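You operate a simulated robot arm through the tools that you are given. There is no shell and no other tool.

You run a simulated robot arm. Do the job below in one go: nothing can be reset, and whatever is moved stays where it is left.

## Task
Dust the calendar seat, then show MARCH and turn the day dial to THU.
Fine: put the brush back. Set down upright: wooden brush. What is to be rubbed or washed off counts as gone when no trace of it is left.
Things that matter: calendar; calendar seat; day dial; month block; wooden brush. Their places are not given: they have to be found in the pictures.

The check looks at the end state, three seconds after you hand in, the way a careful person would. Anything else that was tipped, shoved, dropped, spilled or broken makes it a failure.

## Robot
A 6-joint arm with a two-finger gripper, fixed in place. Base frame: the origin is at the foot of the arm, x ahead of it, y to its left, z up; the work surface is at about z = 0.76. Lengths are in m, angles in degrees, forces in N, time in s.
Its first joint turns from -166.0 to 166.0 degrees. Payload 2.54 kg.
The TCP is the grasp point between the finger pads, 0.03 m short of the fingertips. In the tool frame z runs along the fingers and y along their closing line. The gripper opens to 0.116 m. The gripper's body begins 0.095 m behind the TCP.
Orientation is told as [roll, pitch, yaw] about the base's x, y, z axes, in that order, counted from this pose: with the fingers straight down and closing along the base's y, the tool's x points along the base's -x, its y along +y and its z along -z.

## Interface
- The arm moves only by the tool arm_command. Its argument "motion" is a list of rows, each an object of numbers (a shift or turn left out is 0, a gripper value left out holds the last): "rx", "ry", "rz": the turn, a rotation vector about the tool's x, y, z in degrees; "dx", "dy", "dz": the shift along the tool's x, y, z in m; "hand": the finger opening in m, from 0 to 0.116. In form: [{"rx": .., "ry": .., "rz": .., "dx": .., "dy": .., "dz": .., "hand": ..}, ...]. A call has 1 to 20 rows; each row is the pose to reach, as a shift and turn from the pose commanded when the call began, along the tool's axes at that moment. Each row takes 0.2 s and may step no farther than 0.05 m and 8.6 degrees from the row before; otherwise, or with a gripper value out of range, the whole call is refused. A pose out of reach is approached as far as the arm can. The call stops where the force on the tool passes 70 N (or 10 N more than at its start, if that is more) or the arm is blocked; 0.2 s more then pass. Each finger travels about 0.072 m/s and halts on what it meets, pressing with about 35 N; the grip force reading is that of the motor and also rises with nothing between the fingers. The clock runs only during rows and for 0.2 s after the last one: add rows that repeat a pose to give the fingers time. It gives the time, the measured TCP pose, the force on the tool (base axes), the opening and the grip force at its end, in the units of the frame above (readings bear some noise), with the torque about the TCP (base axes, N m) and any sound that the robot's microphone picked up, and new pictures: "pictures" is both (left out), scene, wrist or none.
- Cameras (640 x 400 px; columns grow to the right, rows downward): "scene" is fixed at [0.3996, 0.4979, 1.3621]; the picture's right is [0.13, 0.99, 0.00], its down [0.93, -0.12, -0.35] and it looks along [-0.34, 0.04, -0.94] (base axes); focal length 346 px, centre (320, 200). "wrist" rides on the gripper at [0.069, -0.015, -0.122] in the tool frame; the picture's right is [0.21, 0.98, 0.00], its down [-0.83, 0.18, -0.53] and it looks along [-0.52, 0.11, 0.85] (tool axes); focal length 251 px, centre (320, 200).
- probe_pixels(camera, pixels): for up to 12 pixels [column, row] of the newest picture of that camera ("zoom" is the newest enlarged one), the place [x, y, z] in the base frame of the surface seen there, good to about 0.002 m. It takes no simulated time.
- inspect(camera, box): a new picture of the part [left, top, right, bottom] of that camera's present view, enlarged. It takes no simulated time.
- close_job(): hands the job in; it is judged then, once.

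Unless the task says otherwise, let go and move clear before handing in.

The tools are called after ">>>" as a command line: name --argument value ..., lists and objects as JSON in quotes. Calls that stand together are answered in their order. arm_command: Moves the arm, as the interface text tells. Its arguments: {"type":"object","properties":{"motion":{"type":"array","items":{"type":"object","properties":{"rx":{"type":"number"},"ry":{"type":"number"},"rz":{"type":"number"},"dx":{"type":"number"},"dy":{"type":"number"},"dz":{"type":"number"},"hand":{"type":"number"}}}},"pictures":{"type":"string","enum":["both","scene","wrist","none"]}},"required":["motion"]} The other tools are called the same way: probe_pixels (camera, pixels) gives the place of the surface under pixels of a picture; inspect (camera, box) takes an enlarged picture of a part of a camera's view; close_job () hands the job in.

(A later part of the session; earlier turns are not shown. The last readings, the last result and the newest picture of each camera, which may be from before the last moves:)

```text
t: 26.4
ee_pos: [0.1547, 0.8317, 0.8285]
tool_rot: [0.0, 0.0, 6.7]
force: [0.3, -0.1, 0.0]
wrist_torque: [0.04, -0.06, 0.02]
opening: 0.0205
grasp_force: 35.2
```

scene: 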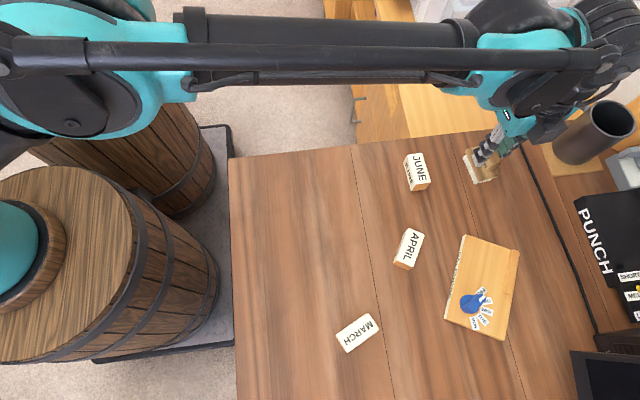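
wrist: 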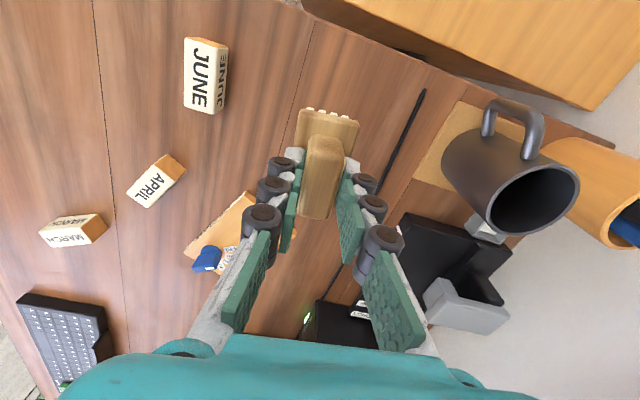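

The brush is at its original height (z 0.8285) with its weight off the arm. I'll open to 0.06 and rise straight up.

>>> arm_command --motion '[{"hand": 0.03}, {"hand": 0.06}, {"hand": 0.06}, {"hand": 0.06}, {"dz": -0.01}, {"dz": -0.04}, {"dz": -0.08}, {"dz": -0.12}, {"dz": -0.12}]' --pictures "both"

>>> inspect --camera "scene" --box '[455, 135, 505, 190]'

```text
t: 28.4
ee_pos: [0.1536, 0.833, 0.9498]
tool_rot: [0.0, 0.1, 6.6]
force: [-0.3, 0.0, 0.3]
wrist_torque: [0.02, 0.0, 0.0]
opening: 0.0599
grasp_force: 0.1
```

scene: 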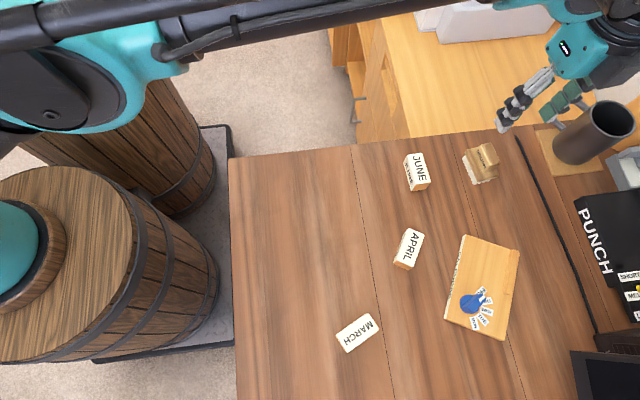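
wrist: 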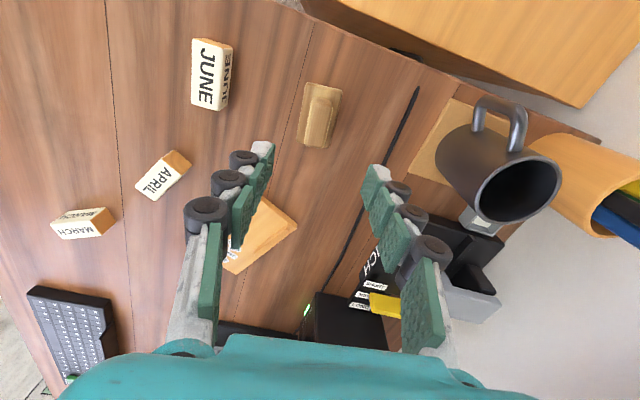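

```text
7.27 times, centred on (480, 162) of scene
```

zoom: 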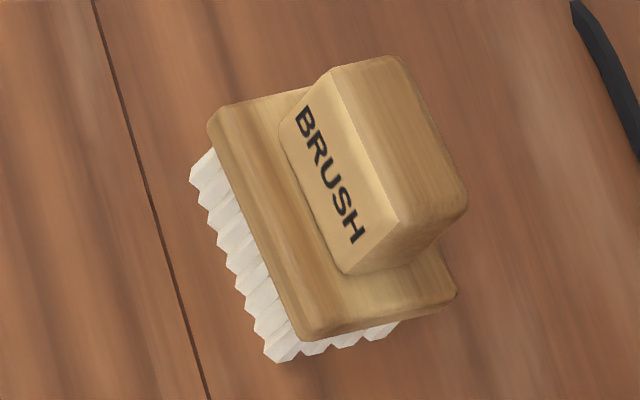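

The brush is back to within about half a millimetre of its original place and standing upright. Now I'll go above the MARCH block, near (0.414, 0.555), turned to -57° to match it.

>>> arm_command --motion '[{"dx": -0.0251, "dy": -0.034, "rz": 7.08}, {"dx": -0.0502, "dy": -0.0681, "rz": 14.16}, {"dx": -0.0753, "dy": -0.1021, "rz": 21.23}, {"dx": -0.1004, "dy": -0.1362, "rz": 28.31}, {"dx": -0.1254, "dy": -0.1702, "rz": 35.39}, {"dx": -0.1505, "dy": -0.2043, "rz": 42.47}, {"dx": -0.1756, "dy": -0.2383, "rz": 49.54}, {"dx": -0.2007, "dy": -0.2724, "rz": 56.62}, {"dx": -0.2258, "dy": -0.3064, "rz": 63.7}, {"dx": -0.2258, "dy": -0.3064, "rz": 63.7}]' --pictures "both"

```text
t: 30.6
ee_pos: [0.4125, 0.5557, 0.9484]
tool_rot: [0.1, 0.0, -57.1]
force: [-0.6, -0.9, 0.7]
wrist_torque: [0.02, -0.01, 0.03]
opening: 0.06
grasp_force: 0.2
```

scene: 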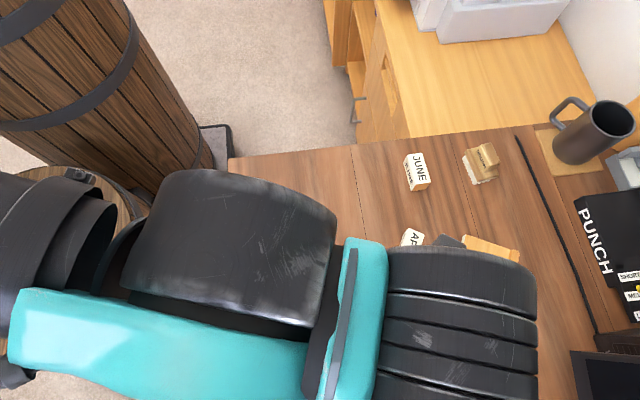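
wrist: 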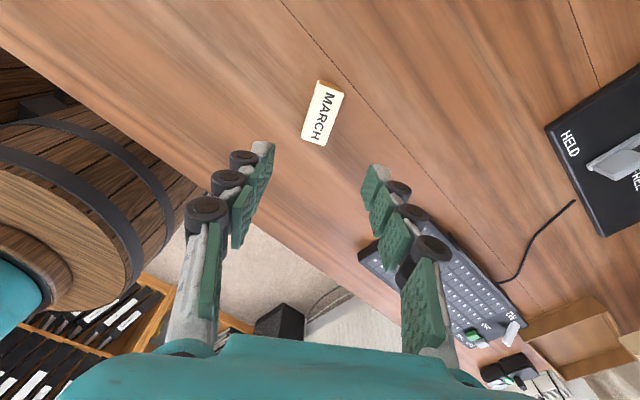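

The MARCH block is at wrist (323,113) and appears aligned with the gripper. I'll zoom and measure its corners.

>>> inspect --camera "wrist" --box '[290, 70, 356, 156]'

>>> probe_pixels --camera "zoom" --pixels '[[320, 200], [290, 100], [390, 100], [250, 310], [340, 310], [300, 250], [350, 150], [270, 200], [375, 200], [320, 100], [300, 310], [330, 60]]'

```text
4.65 times, centred on (323, 113) of wrist
```

zoom: 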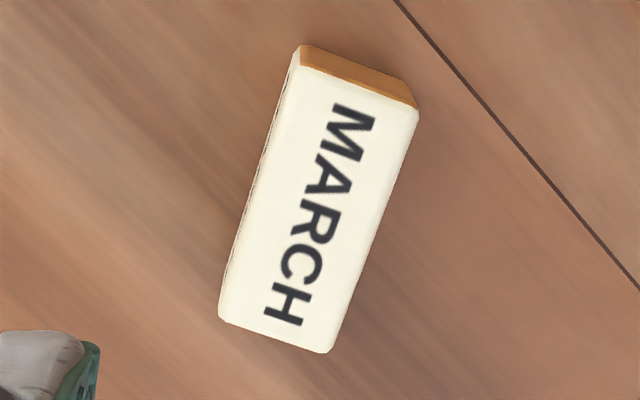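

```text
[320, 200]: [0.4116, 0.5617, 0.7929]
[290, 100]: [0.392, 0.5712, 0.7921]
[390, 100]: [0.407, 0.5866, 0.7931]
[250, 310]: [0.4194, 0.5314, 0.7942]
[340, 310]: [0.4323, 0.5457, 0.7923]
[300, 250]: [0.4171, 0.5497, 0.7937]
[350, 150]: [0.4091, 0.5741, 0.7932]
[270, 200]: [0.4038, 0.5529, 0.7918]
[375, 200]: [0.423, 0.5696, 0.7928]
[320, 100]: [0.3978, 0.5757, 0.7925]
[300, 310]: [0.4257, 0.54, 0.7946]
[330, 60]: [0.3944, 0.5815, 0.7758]
```

The block is about 66 × 35 mm with its top at z≈0.793, aligned with the gripper and roughly 3–5 mm off along tool x. I'll descend part-way and re-measure.

>>> arm_command --motion '[{"dx": 0.002, "dz": 0.03, "hand": 0.065}, {"dx": 0.003, "dz": 0.06}, {"dx": 0.003, "dz": 0.09}, {"dx": 0.003, "dz": 0.09}]' --pictures "wrist"

>>> inspect --camera "wrist" --box '[240, 70, 400, 230]'

>>> probe_pixels --camera "zoom" --pixels '[[320, 200], [300, 130], [350, 145], [280, 250], [320, 265]]'

```text
t: 31.6
ee_pos: [0.4127, 0.5558, 0.8578]
tool_rot: [0.1, 0.0, -56.9]
force: [-0.5, 0.4, 0.4]
wrist_torque: [-0.03, -0.01, 0.01]
opening: 0.0651
grasp_force: 0.1
```

wrist: 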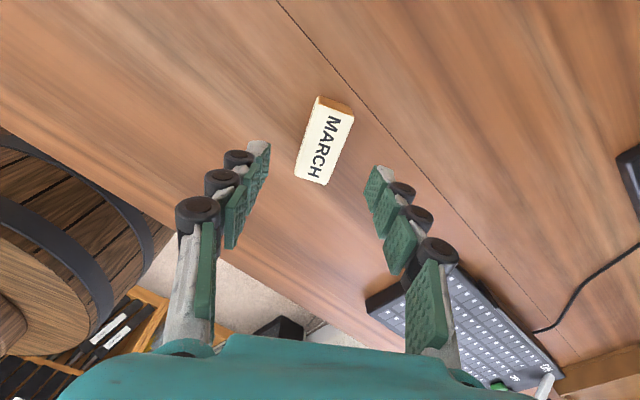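

```text
2.50 times, centred on (320, 150) of wrist
```

zoom: 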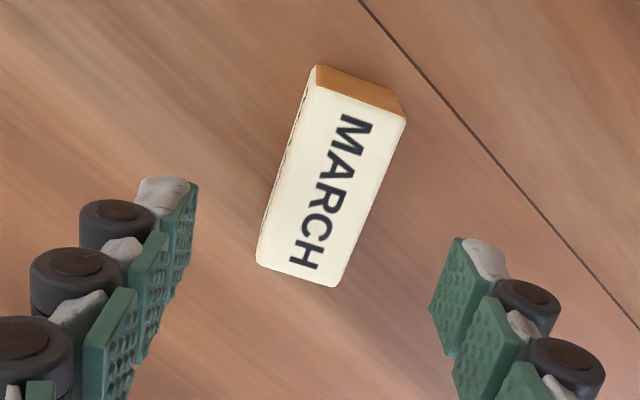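

```text
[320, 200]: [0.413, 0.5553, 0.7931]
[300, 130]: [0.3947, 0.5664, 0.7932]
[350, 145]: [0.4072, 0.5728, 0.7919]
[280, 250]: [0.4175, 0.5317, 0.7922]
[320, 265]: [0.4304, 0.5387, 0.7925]
```

The block centre is about 4.2 mm in tool x and 1.2 mm in tool y from the TCP. I'll correct that and descend to TCP z ≈ 0.805, so the tips sit 15 mm above the table, then close.

>>> arm_command --motion '[{"dx": 0.0042, "dy": 0.0012, "dz": 0.015}, {"dx": 0.0042, "dy": 0.0012, "dz": 0.035}, {"dx": 0.0042, "dy": 0.0012, "dz": 0.048}, {"dx": 0.0042, "dy": 0.0012, "dz": 0.053}, {"dx": 0.0042, "dy": 0.0012, "dz": 0.053}]' --pictures "wrist"

>>> inspect --camera "wrist" --box '[220, 90, 420, 250]'

```text
t: 32.8
ee_pos: [0.4104, 0.5593, 0.8053]
tool_rot: [0.1, 0.1, -57.0]
force: [-0.7, -0.4, 0.4]
wrist_torque: [-0.02, 0.0, 0.0]
opening: 0.0647
grasp_force: 0.1
```

wrist: 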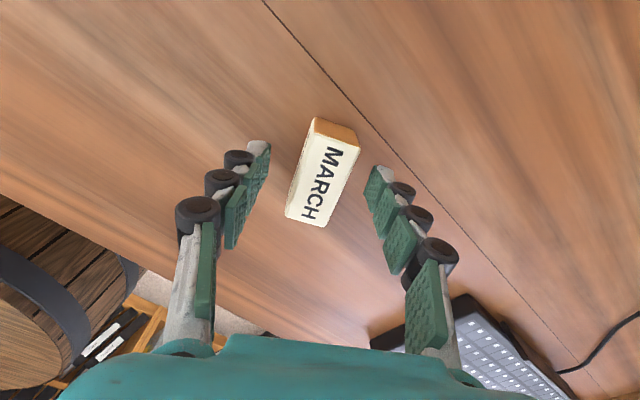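

```text
2.50 times, centred on (320, 170) of wrist
```

zoom: 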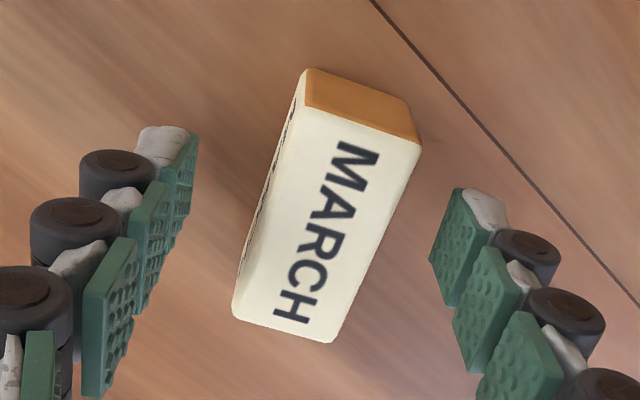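

The block sits between the pads with equal gaps, and MARCH is on top with the front face to the left. Closing now.

>>> arm_command --motion '[{"hand": 0.048}, {"hand": 0.038}, {"hand": 0.03}, {"hand": 0.025}, {"hand": 0.025}, {"hand": 0.025}]' --pictures "wrist"

```text
t: 34.2
ee_pos: [0.4113, 0.5592, 0.8056]
tool_rot: [0.1, 0.0, -57.0]
force: [0.5, -0.3, 1.3]
wrist_torque: [0.0, 0.01, 0.05]
opening: 0.0288
grasp_force: 34.8
```

wrist: 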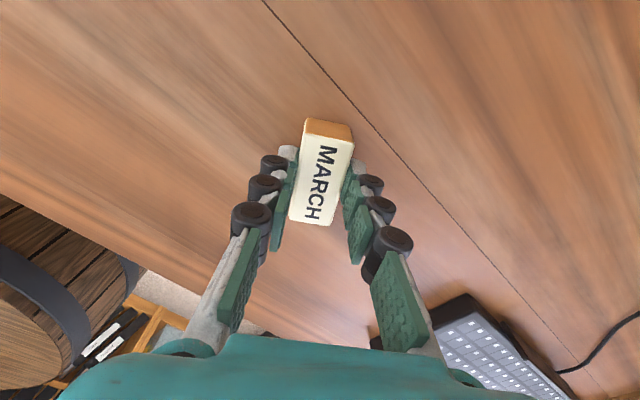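

Gripped at opening 0.0288 (block depth ≈ 29 mm). I'll check where the fingers hold it along its length, then lift.

>>> inspect --camera "wrist" --box '[240, 90, 400, 250]'

>>> arm_command --motion '[{"dz": -0.01}, {"dz": -0.04}, {"dz": -0.08}, {"dz": -0.1}, {"dz": -0.1}]' --pictures "both"

```text
2.50 times, centred on (320, 170) of wrist
```

zoom: 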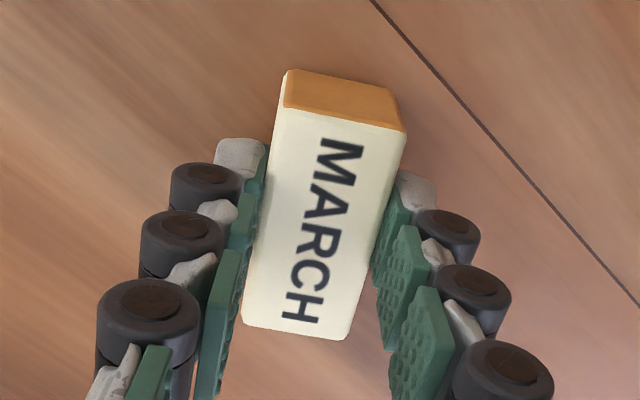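

```text
t: 35.4
ee_pos: [0.4114, 0.5608, 0.9047]
tool_rot: [0.1, 0.0, -56.9]
force: [0.0, -0.2, 0.0]
wrist_torque: [0.01, -0.01, -0.01]
opening: 0.0287
grasp_force: 34.9
```

scene: 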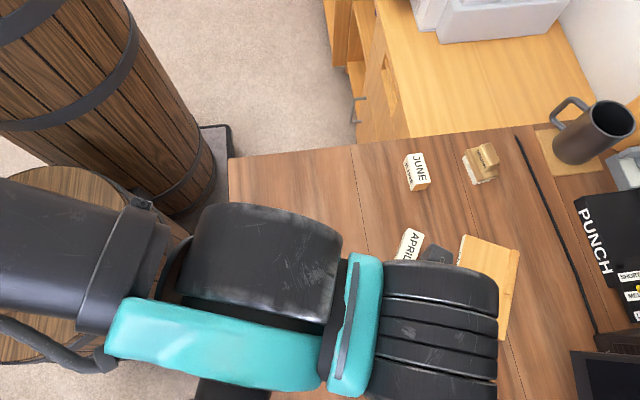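
wrist: 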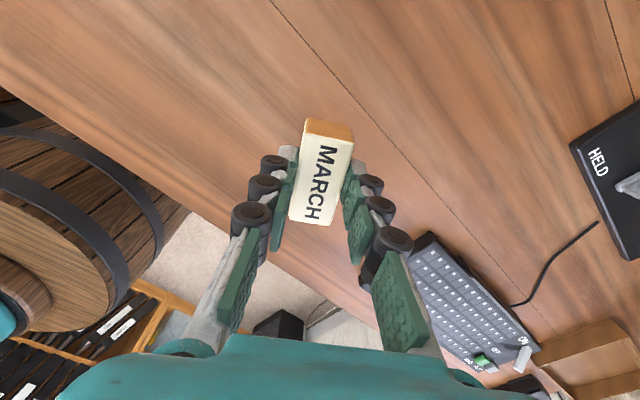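

The block is held level and centred between the fingers. I'll carry it above the seat at (0.3415, 0.798), turning to -27°, with its bottom well above the board.

>>> arm_command --motion '[{"dx": 0.0396, "dy": 0.0118, "rz": -5}, {"dx": 0.0792, "dy": 0.0237, "rz": -10}, {"dx": 0.1189, "dy": 0.0355, "rz": -15}, {"dx": 0.1585, "dy": 0.0473, "rz": -20}, {"dx": 0.1981, "dy": 0.0592, "rz": -25}, {"dx": 0.2377, "dy": 0.071, "rz": -30}, {"dx": 0.2377, "dy": 0.071, "rz": -30}]' --pictures "both"

>>> inspect --camera "wrist" --box '[240, 50, 420, 250]'

>>> probe_pixels --camera "wrist" --pixels '[[320, 180], [320, 110], [350, 110], [370, 120], [300, 110], [290, 95]]'

```text
t: 37.0
ee_pos: [0.3418, 0.7996, 0.9064]
tool_rot: [0.0, 0.1, -27.0]
force: [-0.4, -0.2, -1.2]
wrist_torque: [-0.03, 0.01, -0.03]
opening: 0.0285
grasp_force: 34.9
```

scene: 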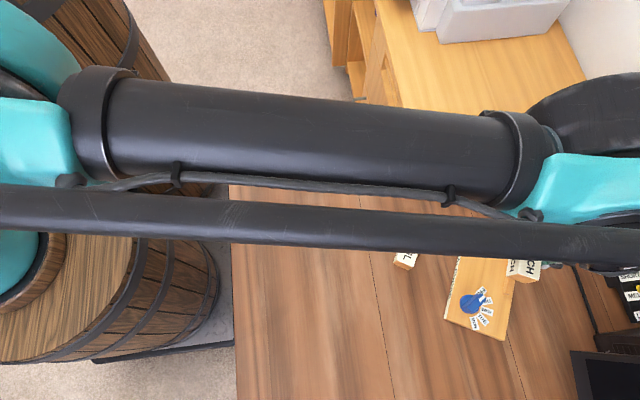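
wrist: 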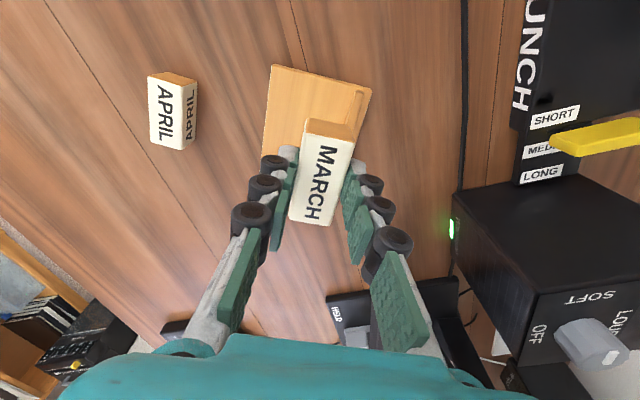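

```text
2.00 times, centred on (330, 150) of wrist
```

zoom: 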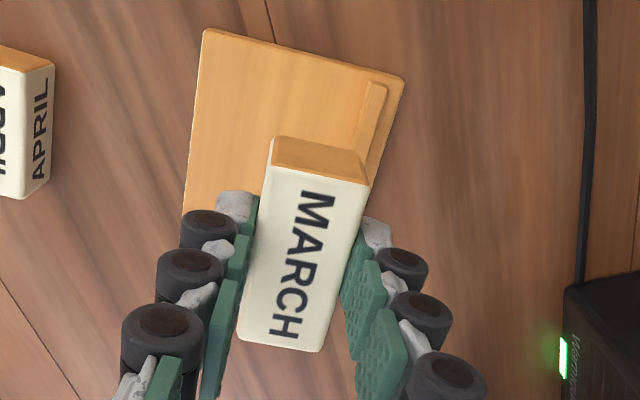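

```text
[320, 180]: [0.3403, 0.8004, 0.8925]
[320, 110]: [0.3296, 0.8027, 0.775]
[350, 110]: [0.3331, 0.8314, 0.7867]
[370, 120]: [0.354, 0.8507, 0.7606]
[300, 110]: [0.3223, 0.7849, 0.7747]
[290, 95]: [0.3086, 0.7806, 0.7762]
```

I'll probe the rail with the wrist camera to cross-check its place against the scene measurement before lowering.

>>> probe_pixels --camera "zoom" --pixels '[[350, 120], [354, 120], [358, 120], [362, 120], [366, 120], [372, 120], [378, 120], [384, 120], [372, 85], [350, 145], [200, 120], [310, 130]]'

```text
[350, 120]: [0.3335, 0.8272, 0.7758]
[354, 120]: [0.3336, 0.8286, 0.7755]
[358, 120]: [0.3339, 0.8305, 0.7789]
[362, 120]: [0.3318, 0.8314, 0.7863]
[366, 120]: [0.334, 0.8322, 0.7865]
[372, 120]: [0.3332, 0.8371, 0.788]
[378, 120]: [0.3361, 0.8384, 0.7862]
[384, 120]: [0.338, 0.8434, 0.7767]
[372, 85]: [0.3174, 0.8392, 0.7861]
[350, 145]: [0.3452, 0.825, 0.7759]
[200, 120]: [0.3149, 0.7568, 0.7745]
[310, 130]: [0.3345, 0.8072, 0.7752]
```

The wrist probes put the rail face at v≈0.891 and the TCP at v≈0.867, so the block's back will clear the rail by 8–9 mm. Lowering to a few millimetres above the seat.

>>> arm_command --motion '[{"dz": 0.03}, {"dz": 0.055}, {"dz": 0.07}, {"dz": 0.076}, {"dz": 0.078}, {"dz": 0.078}]' --pictures "both"

>>> inspect --camera "wrist" --box '[240, 50, 420, 250]'

>>> inspect --camera "scene" --box '[430, 220, 540, 350]'

```text
t: 38.4
ee_pos: [0.3417, 0.7982, 0.8267]
tool_rot: [0.0, 0.0, -27.0]
force: [-0.2, 0.3, -0.6]
wrist_torque: [0.01, 0.0, -0.01]
opening: 0.0286
grasp_force: 35.5
```

scene: 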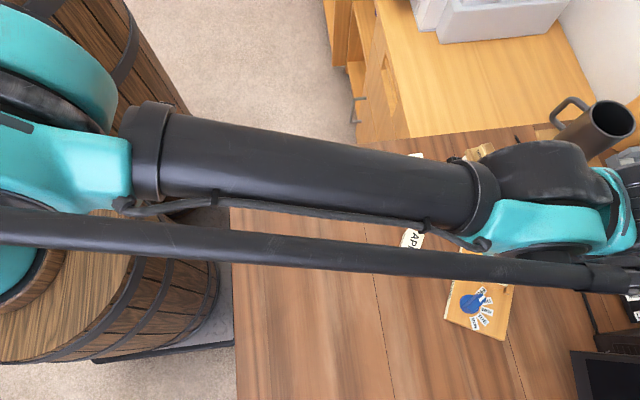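
wrist: 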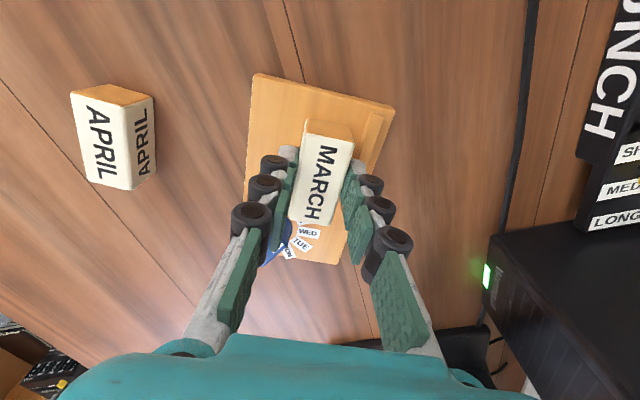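

```text
2.00 times, centred on (330, 150) of wrist
```

zoom: 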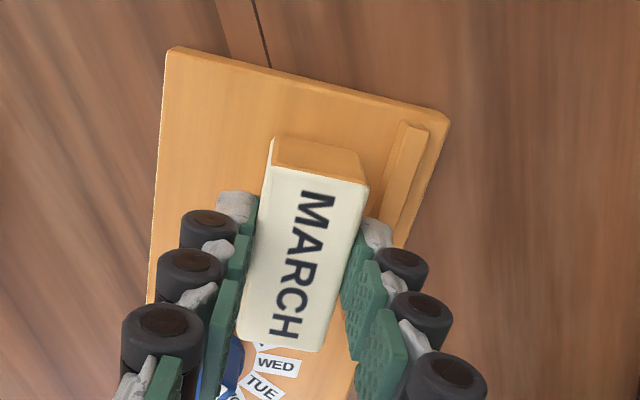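

```text
3.08 times, centred on (485, 285) of scene
```

zoom: 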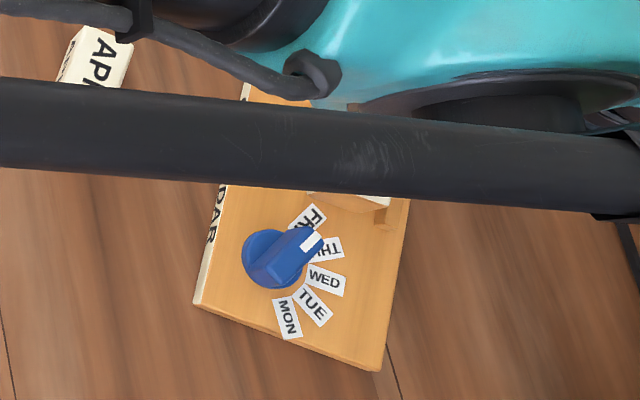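

The block is parallel to the rail and about 4–5 mm above the board. Settling it down slowly.

>>> arm_command --motion '[{"dz": 0.002}, {"dz": 0.003}, {"dz": 0.0035}, {"dz": 0.004}, {"dz": 0.004}]' --pictures "none"

```text
t: 39.6
ee_pos: [0.3415, 0.7993, 0.8227]
tool_rot: [0.0, 0.1, -27.0]
force: [0.0, -0.6, -0.8]
wrist_torque: [0.05, 0.02, -0.01]
opening: 0.0286
grasp_force: 35.2
```

>>> arm_command --motion '[{"dz": 0.0005}, {"dz": 0.001}, {"dz": 0.001}]' --pictures "none"

```text
t: 40.4
ee_pos: [0.3422, 0.7977, 0.8227]
tool_rot: [0.1, 0.0, -27.0]
force: [0.1, 0.5, -0.8]
wrist_torque: [0.0, 0.0, 0.02]
opening: 0.0287
grasp_force: 35.2
```

At z ≈ 0.8225 there is no contact force yet. Continuing in half-millimetre steps.

>>> arm_command --motion '[{"dz": 0.0005}, {"dz": 0.001}, {"dz": 0.001}]' --pictures "none"

```text
t: 41.2
ee_pos: [0.3413, 0.7985, 0.8221]
tool_rot: [0.1, -0.1, -27.0]
force: [0.8, 0.1, 10.2]
wrist_torque: [-0.01, 0.02, -0.02]
opening: 0.0285
grasp_force: 34.7
```

Contact at about 10 N, so the block is seated. I'll relieve the pressure by 0.5 mm, open modestly (the tips stay above the rail) and rise straight up.

>>> arm_command --motion '[{"dz": -0.0007}, {"dz": -0.0007, "hand": 0.035}, {"dz": -0.0007, "hand": 0.046}, {"dz": -0.0007, "hand": 0.046}, {"dz": -0.0007, "hand": 0.046}, {"dz": -0.01}, {"dz": -0.03}, {"dz": -0.07}, {"dz": -0.1}, {"dz": -0.1}]' --pictures "both"

>>> inspect --camera "wrist" --box '[240, 30, 400, 230]'

>>> inspect --camera "scene" --box '[430, 220, 540, 350]'

```text
t: 43.4
ee_pos: [0.3428, 0.7974, 0.9218]
tool_rot: [0.2, 0.0, -27.1]
force: [-0.1, -0.5, 0.0]
wrist_torque: [-0.01, -0.01, -0.02]
opening: 0.0458
grasp_force: 0.0
```

scene: 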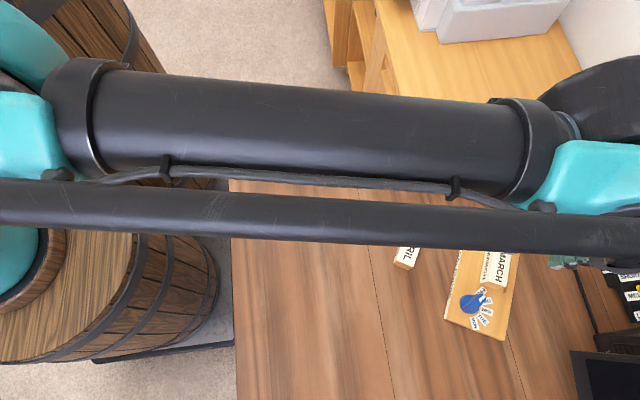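
wrist: 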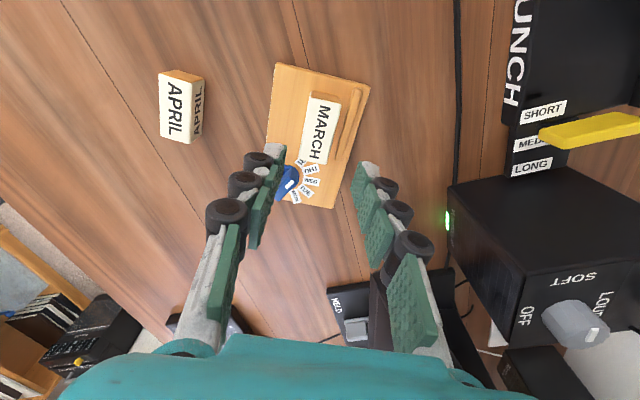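

```text
2.00 times, centred on (320, 130) of wrist
```

zoom: 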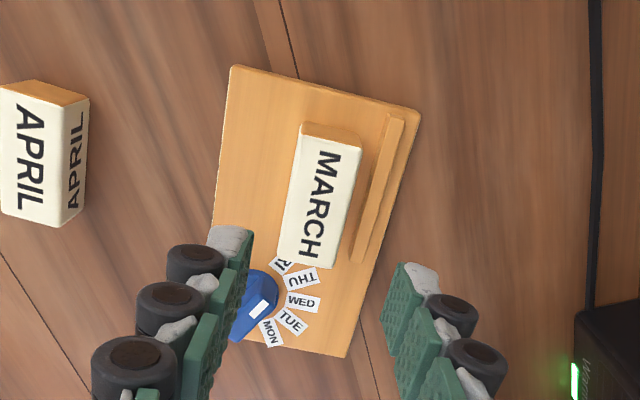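

```text
3.08 times, centred on (485, 285) of scene
```

zoom: 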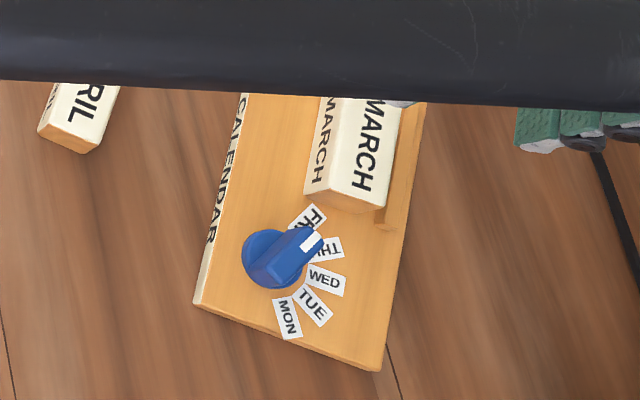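

The MARCH block stands on the seat parallel to the rail, with MARCH on top and facing the CALENDAR side, and the calendar is unmoved. Next I'll go above the dial at (0.3975, 0.738), aligning the gripper with its bar at about 124°.

>>> arm_command --motion '[{"dx": -0.0192, "dy": -0.0071, "rz": 7.25}, {"dx": -0.0384, "dy": -0.0142, "rz": 14.5}, {"dx": -0.0575, "dy": -0.0212, "rz": 21.75}, {"dx": -0.0767, "dy": -0.0283, "rz": 29}, {"dx": -0.0767, "dy": -0.0283, "rz": 29}]' --pictures "both"

>>> inspect --camera "wrist" --box '[270, 60, 400, 200]'

>>> inspect --camera "wrist" --box '[300, 100, 350, 150]'

```text
t: 44.6
ee_pos: [0.3951, 0.738, 0.9211]
tool_rot: [0.2, 0.0, -56.1]
force: [-0.3, 1.6, 0.0]
wrist_torque: [0.0, 0.0, 0.04]
opening: 0.0459
grasp_force: 0.1
```

scene: 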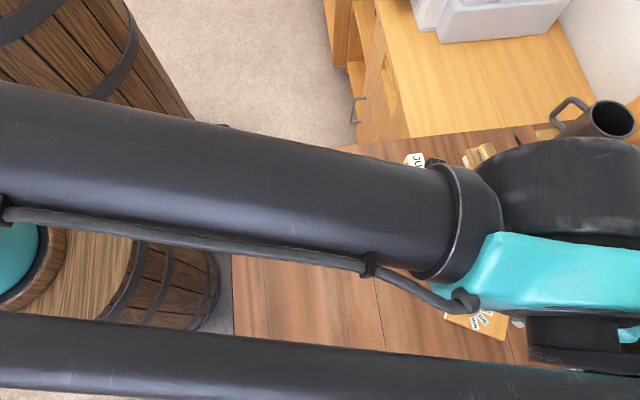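
wrist: 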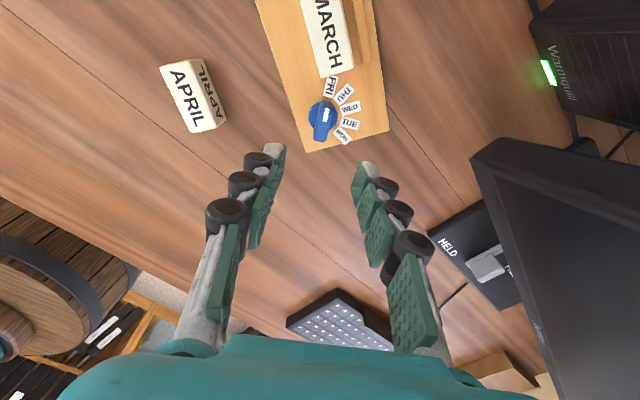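

```text
2.86 times, centred on (335, 130) of wrist
```

zoom: 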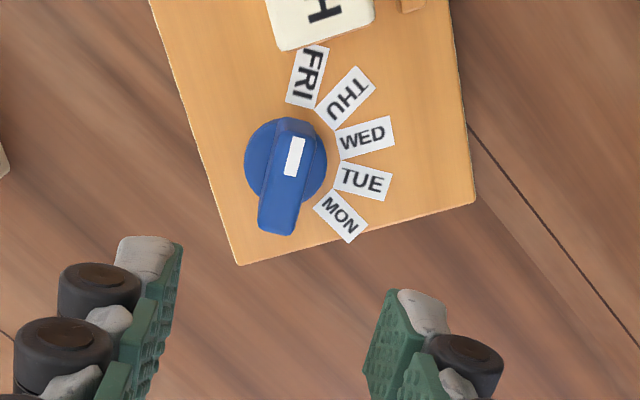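

```text
8.00 times, centred on (325, 125) of wrist
```

zoom: 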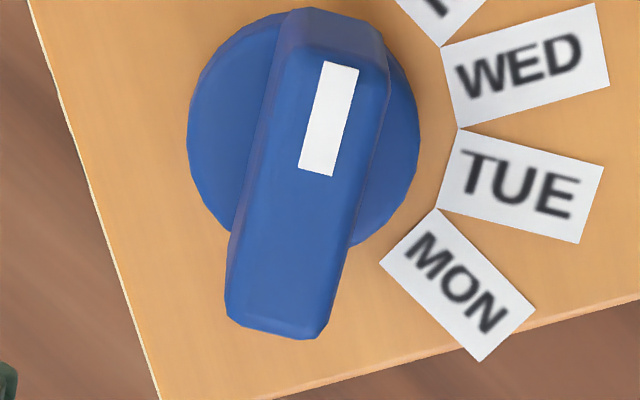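

From here the dial, labels and pointer are clear, with the white mark pointing to FRI. I'll probe the label centres, disc rim and bar to get the geometry.

>>> probe_pixels --camera "wrist" --pixels '[[330.5, 87], [343.7, 94.3], [350.7, 108.3], [350, 123.4], [342, 135.2], [333, 79], [349, 88]]'

>>> probe_pixels --camera "zoom" --pixels '[[195, 130], [412, 150], [235, 220], [360, 230], [225, 60], [400, 90], [340, 80], [316, 165], [330, 120], [270, 300], [300, 300], [330, 20]]'

```text
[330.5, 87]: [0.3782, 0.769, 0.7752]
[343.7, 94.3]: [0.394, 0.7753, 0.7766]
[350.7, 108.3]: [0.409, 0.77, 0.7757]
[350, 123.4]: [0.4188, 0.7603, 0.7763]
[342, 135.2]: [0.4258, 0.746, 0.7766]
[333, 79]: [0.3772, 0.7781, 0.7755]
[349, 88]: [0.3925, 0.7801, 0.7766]
```

```text
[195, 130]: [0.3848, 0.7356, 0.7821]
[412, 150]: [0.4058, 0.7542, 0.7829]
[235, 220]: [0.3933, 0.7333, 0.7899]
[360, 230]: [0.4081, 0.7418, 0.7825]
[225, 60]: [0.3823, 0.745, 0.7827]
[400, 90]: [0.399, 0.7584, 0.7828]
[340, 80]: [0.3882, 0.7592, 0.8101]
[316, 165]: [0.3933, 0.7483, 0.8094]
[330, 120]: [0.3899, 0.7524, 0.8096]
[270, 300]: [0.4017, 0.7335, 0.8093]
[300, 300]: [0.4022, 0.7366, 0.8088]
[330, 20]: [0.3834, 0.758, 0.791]
```

Circle fits from the wrist probes put the dial centre at about (0.395, 0.744), FRI at ~124°, THU at ~93°, and the bar at ~123.5°. I'll shift over it, descend to z≈0.86 and re-measure.

>>> arm_command --motion '[{"dx": 0.0065, "dy": 0.0027, "dz": 0.02, "hand": 0.04}, {"dx": 0.0065, "dy": 0.0027, "dz": 0.045}, {"dx": 0.0065, "dy": 0.0027, "dz": 0.061}, {"dx": 0.0065, "dy": 0.0027, "dz": 0.061}]' --pictures "wrist"

>>> inspect --camera "wrist" --box '[250, 80, 390, 220]'

>>> probe_pixels --camera "zoom" --pixels '[[320, 200], [320, 170], [300, 240], [310, 210]]'

```text
t: 45.6
ee_pos: [0.3971, 0.7453, 0.8604]
tool_rot: [0.0, 0.0, -56.0]
force: [0.5, 0.4, 0.2]
wrist_torque: [-0.01, 0.01, 0.01]
opening: 0.04
grasp_force: 0.1
```

wrist: 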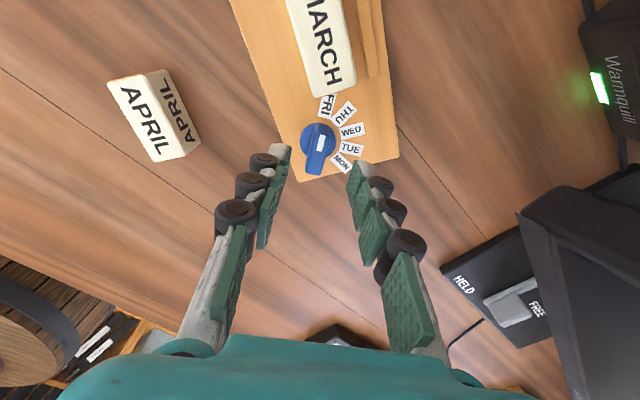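

```text
2.86 times, centred on (320, 150) of wrist
```

zoom: 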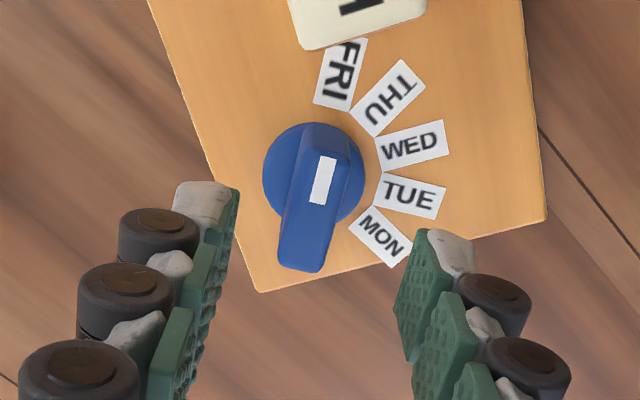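

```text
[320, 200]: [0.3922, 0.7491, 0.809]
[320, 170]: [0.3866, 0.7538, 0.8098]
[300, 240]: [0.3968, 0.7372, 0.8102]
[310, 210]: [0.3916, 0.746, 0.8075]
```

I'll zoom more tightly on the bar to determine its offset from the finger midline.

>>> inspect --camera "wrist" --box '[295, 118, 345, 180]'

>>> probe_pixels --camera "zoom" --pixels '[[320, 100], [320, 140], [310, 200], [290, 200], [330, 200], [290, 300], [270, 300], [310, 300], [300, 340], [340, 100], [180, 170], [410, 180]]'

```text
6.45 times, centred on (320, 149) of wrist
```

zoom: 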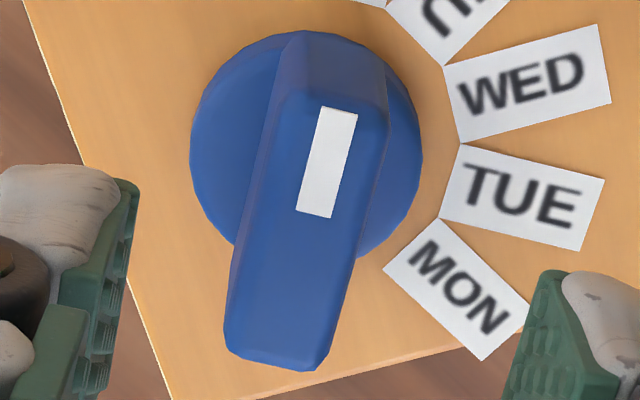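

```text
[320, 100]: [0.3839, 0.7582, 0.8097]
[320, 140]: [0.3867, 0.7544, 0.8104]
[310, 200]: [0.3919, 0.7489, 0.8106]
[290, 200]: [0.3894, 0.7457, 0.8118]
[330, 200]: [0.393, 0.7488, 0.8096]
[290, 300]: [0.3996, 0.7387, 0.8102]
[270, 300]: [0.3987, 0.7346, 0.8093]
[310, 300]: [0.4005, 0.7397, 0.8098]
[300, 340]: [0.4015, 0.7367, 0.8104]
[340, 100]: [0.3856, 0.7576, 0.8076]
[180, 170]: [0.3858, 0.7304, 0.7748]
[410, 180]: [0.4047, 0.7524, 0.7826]
```

The bar is at about (+2.2, -2.3) mm in the tool frame and 1.2° off in angle, and the bar and disc fits agree. I'll correct that and descend to TCP z ≈ 0.82, so the tips stay 7 mm above the disc.

>>> arm_command --motion '[{"dx": 0.0022, "dy": -0.0023, "dz": 0.01, "rz": 1.2, "hand": 0.036}, {"dx": 0.0022, "dy": -0.0023, "dz": 0.025, "rz": 1.2}, {"dx": 0.0022, "dy": -0.0023, "dz": 0.035, "rz": 1.2}, {"dx": 0.0022, "dy": -0.0023, "dz": 0.04, "rz": 1.2}, {"dx": 0.0022, "dy": -0.0023, "dz": 0.04, "rz": 1.2}]' --pictures "wrist"

>>> inspect --camera "wrist" --box '[250, 100, 390, 240]'

```text
t: 46.8
ee_pos: [0.3918, 0.7458, 0.8204]
tool_rot: [0.2, 0.0, -57.3]
force: [0.2, -0.4, -0.3]
wrist_torque: [0.01, 0.0, 0.0]
opening: 0.0362
grasp_force: 0.1
```

wrist: 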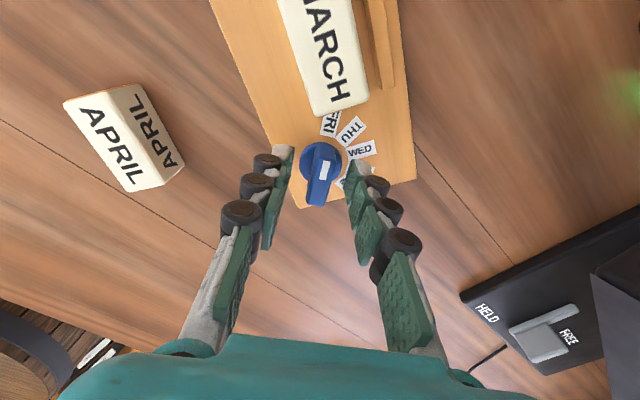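

```text
2.86 times, centred on (320, 170) of wrist
```

zoom: 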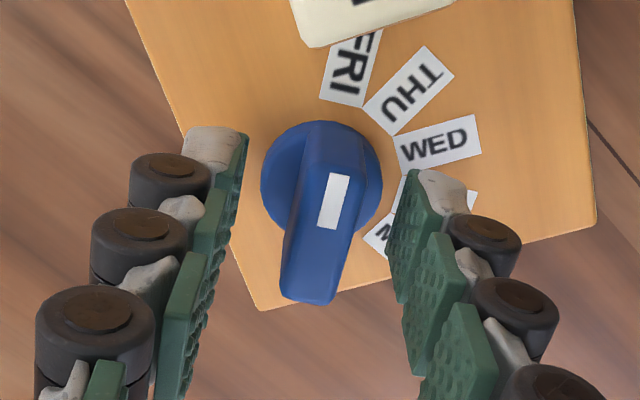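

The bar is centred, with its top mid at zoom (321,232) against the TCP projection of (320,237). Closing gently on it.

>>> arm_command --motion '[{"hand": 0.026}, {"hand": 0.019}, {"hand": 0.015}, {"hand": 0.013}, {"hand": 0.011}, {"hand": 0.01}, {"hand": 0.01}]' --pictures "wrist"

>>> inspect --camera "wrist" --box '[250, 100, 390, 240]'

```text
t: 48.4
ee_pos: [0.3933, 0.7452, 0.8207]
tool_rot: [0.1, 0.0, -57.3]
force: [2.8, 1.6, 1.0]
wrist_torque: [0.12, -0.05, -0.27]
opening: 0.0122
grasp_force: 35.3
```

wrist: 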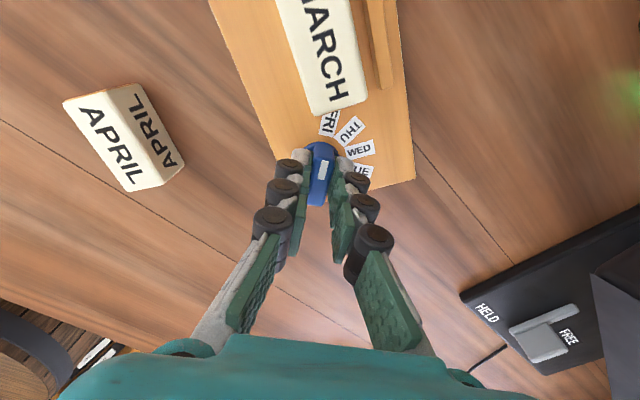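

```text
2.86 times, centred on (320, 170) of wrist
```

zoom: 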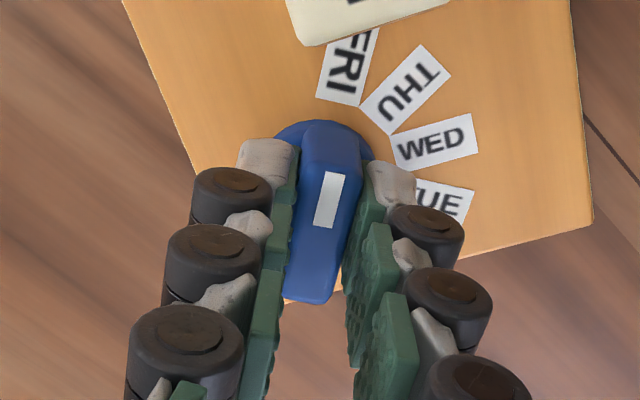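

The bar is gripped (opening 0.0122) and the calendar has barely moved. I'll turn the dial clockwise by 30° (FRI→THU) in small steps.

>>> arm_command --motion '[{"rz": 5}, {"rz": 10}, {"rz": 15}, {"rz": 20}, {"rz": 25}, {"rz": 29.8}, {"rz": 29.8}, {"rz": 29.8}]' --pictures "both"

>>> inspect --camera "wrist" --box '[250, 80, 390, 220]'

```text
t: 50.2
ee_pos: [0.3935, 0.747, 0.8212]
tool_rot: [-0.1, 0.1, -87.1]
force: [3.5, 3.3, 2.6]
wrist_torque: [-0.13, -0.1, 0.0]
opening: 0.0121
grasp_force: 35.1
```

scene: 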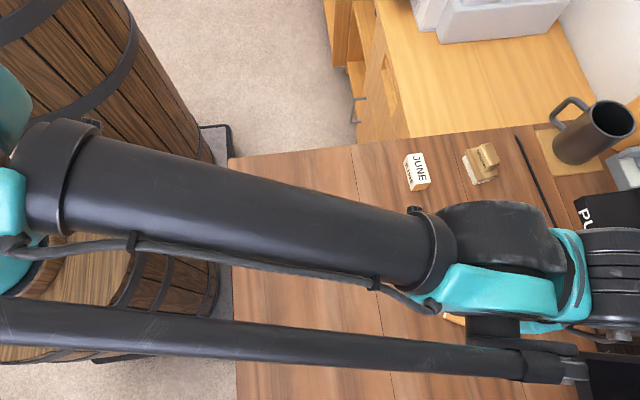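
wrist: 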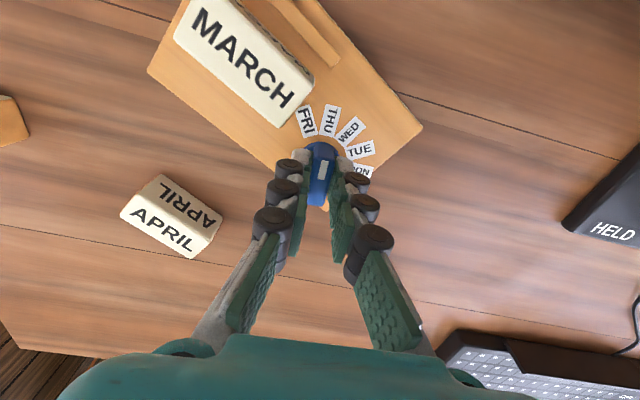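

```text
2.86 times, centred on (320, 150) of wrist
```

zoom: 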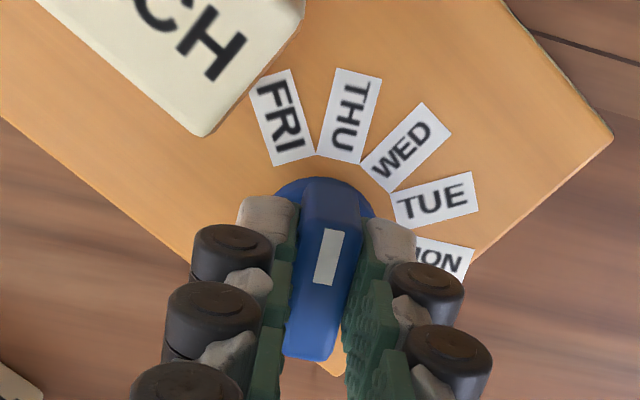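

The bar now points along the THU label, zoom (350,115). I'll release by opening slightly and rise straight up.

>>> arm_command --motion '[{"hand": 0.018}, {"hand": 0.028}, {"hand": 0.034}, {"hand": 0.034}, {"dz": -0.01}, {"dz": -0.03}, {"dz": -0.07}, {"dz": -0.11}, {"dz": -0.11}]' --pictures "both"

>>> inspect --camera "wrist" --box '[250, 50, 390, 190]'

```text
t: 52.2
ee_pos: [0.3916, 0.7462, 0.9294]
tool_rot: [0.0, 0.1, -87.1]
force: [-0.1, 0.1, 0.0]
wrist_torque: [0.02, 0.0, -0.03]
opening: 0.0341
grasp_force: 0.1
```

scene: 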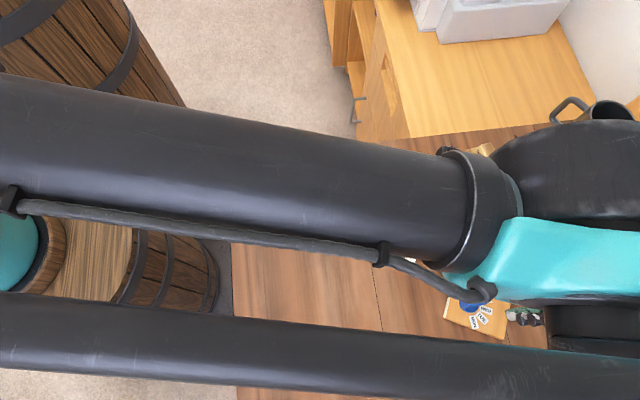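
wrist: 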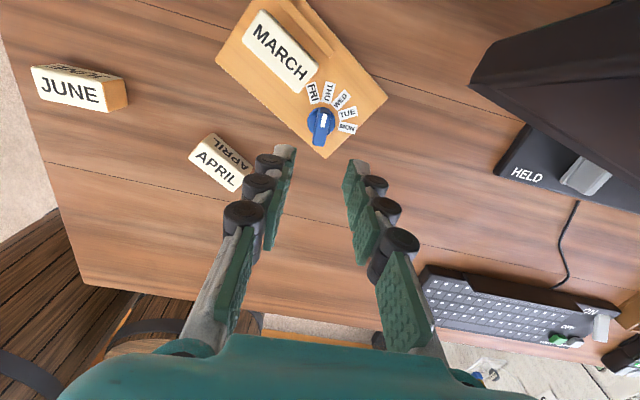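

```text
2.86 times, centred on (320, 120) of wrist
```

zoom: 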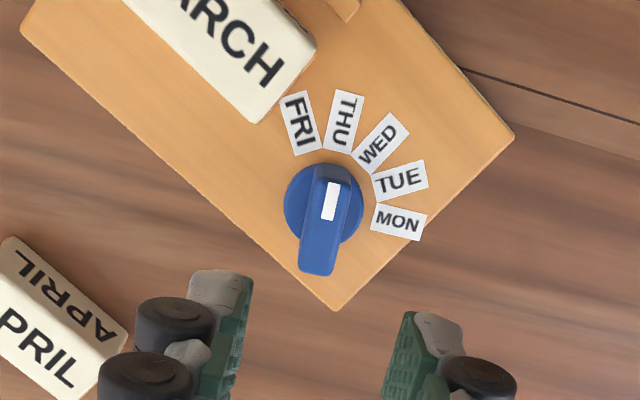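

The pointer reads THU. I'll retreat to the start pose so the scene camera gets an unobstructed view for a final check.

>>> arm_command --motion '[{"dx": -0.0281, "dy": -0.0091, "dz": -0.015, "rz": -7.25}, {"dx": -0.0563, "dy": -0.0181, "dz": -0.03, "rz": -14.5}, {"dx": -0.0844, "dy": -0.0272, "dz": -0.045, "rz": -21.75}, {"dx": -0.1126, "dy": -0.0363, "dz": -0.06, "rz": -29}, {"dx": -0.1407, "dy": -0.0453, "dz": -0.075, "rz": -36.25}, {"dx": -0.1689, "dy": -0.0544, "dz": -0.09, "rz": -43.5}, {"dx": -0.197, "dy": -0.0635, "dz": -0.105, "rz": -50.75}, {"dx": -0.2251, "dy": -0.0725, "dz": -0.12, "rz": -58}, {"dx": -0.2533, "dy": -0.0816, "dz": -0.135, "rz": -65.25}, {"dx": -0.2814, "dy": -0.0907, "dz": -0.15, "rz": -72.5}, {"dx": -0.3096, "dy": -0.0997, "dz": -0.165, "rz": -79.75}, {"dx": -0.3377, "dy": -0.1088, "dz": -0.18, "rz": -87}, {"dx": -0.3377, "dy": -0.1088, "dz": -0.18, "rz": -87}]' --pictures "both"

>>> inspect --camera "scene" --box '[430, 220, 540, 350]'

>>> inspect --camera "scene" --box '[440, 275, 510, 345]'

>>> inspect --camera "scene" --box '[390, 130, 520, 210]'

```text
t: 55.0
ee_pos: [0.298, 0.4008, 1.1116]
tool_rot: [0.1, -0.1, 0.1]
force: [0.6, -0.1, 0.5]
wrist_torque: [0.01, -0.01, -0.03]
opening: 0.034
grasp_force: 0.0
```

scene: 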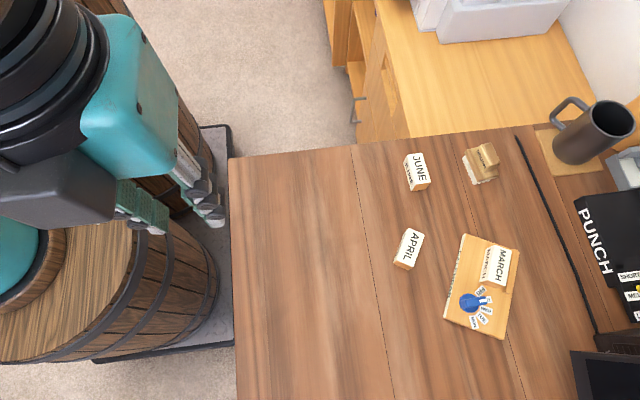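
wrist: 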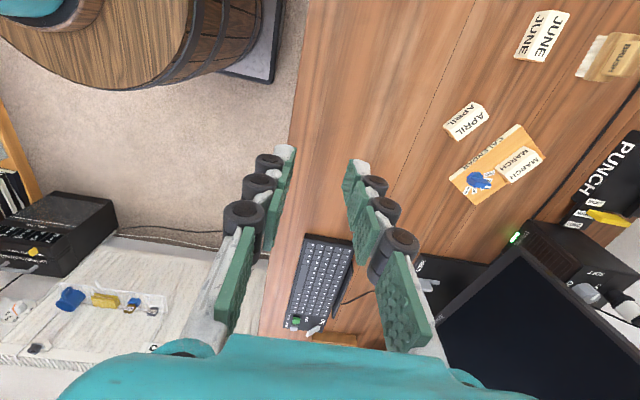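

```text
3.08 times, centred on (485, 285) of scene
```

zoom: 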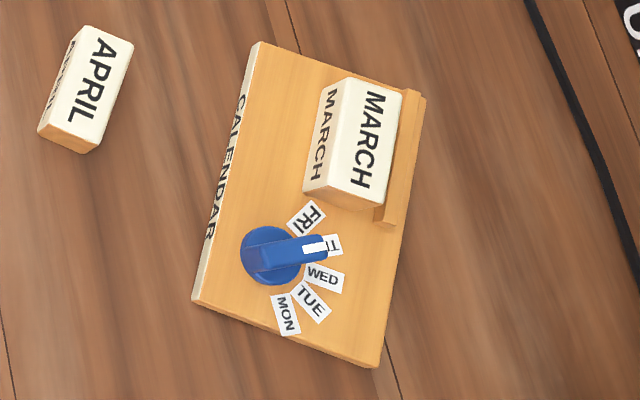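

```text
5.71 times, centred on (475, 310) of scene
```

zoom: 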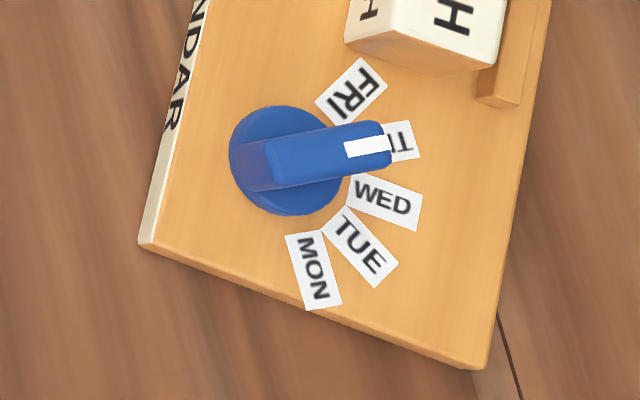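

```text
4.92 times, centred on (455, 170) of scene
```

zoom: 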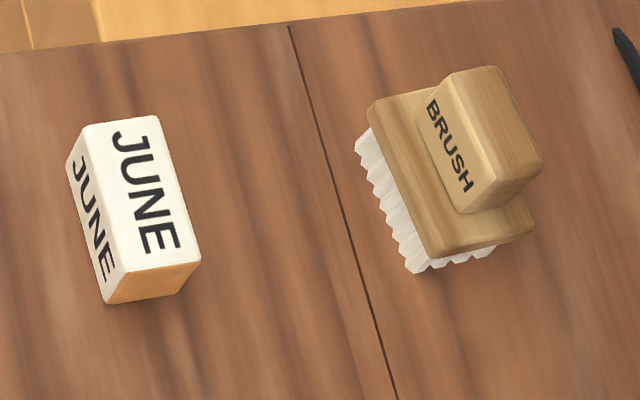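

The final view shows MARCH standing on the seat facing the CALENDAR side, the pointer on THU, the brush upright at home, and JUNE and APRIL untouched. I'll do one last numeric check of block flatness and pointer direction.

>>> inspect --camera "scene" --box '[460, 230, 520, 300]'

>>> probe_pixels --camera "scene" --pixels '[[505, 253], [508, 260], [500, 280], [494, 280], [499, 262], [484, 300.5], [487, 300], [470, 304], [489, 299.5], [487, 293]]'

```text
5.71 times, centred on (490, 265) of scene
```

zoom: 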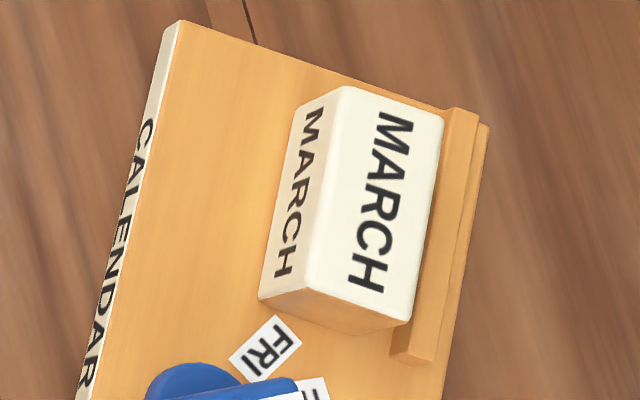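

```text
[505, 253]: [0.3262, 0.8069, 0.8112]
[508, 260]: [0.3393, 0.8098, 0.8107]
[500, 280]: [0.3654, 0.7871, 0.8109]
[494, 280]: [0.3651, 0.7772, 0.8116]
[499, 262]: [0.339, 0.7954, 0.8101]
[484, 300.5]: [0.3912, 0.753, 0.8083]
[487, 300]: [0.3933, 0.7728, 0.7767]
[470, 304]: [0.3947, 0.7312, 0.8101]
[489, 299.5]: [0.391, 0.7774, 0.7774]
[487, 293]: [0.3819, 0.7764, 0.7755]
```

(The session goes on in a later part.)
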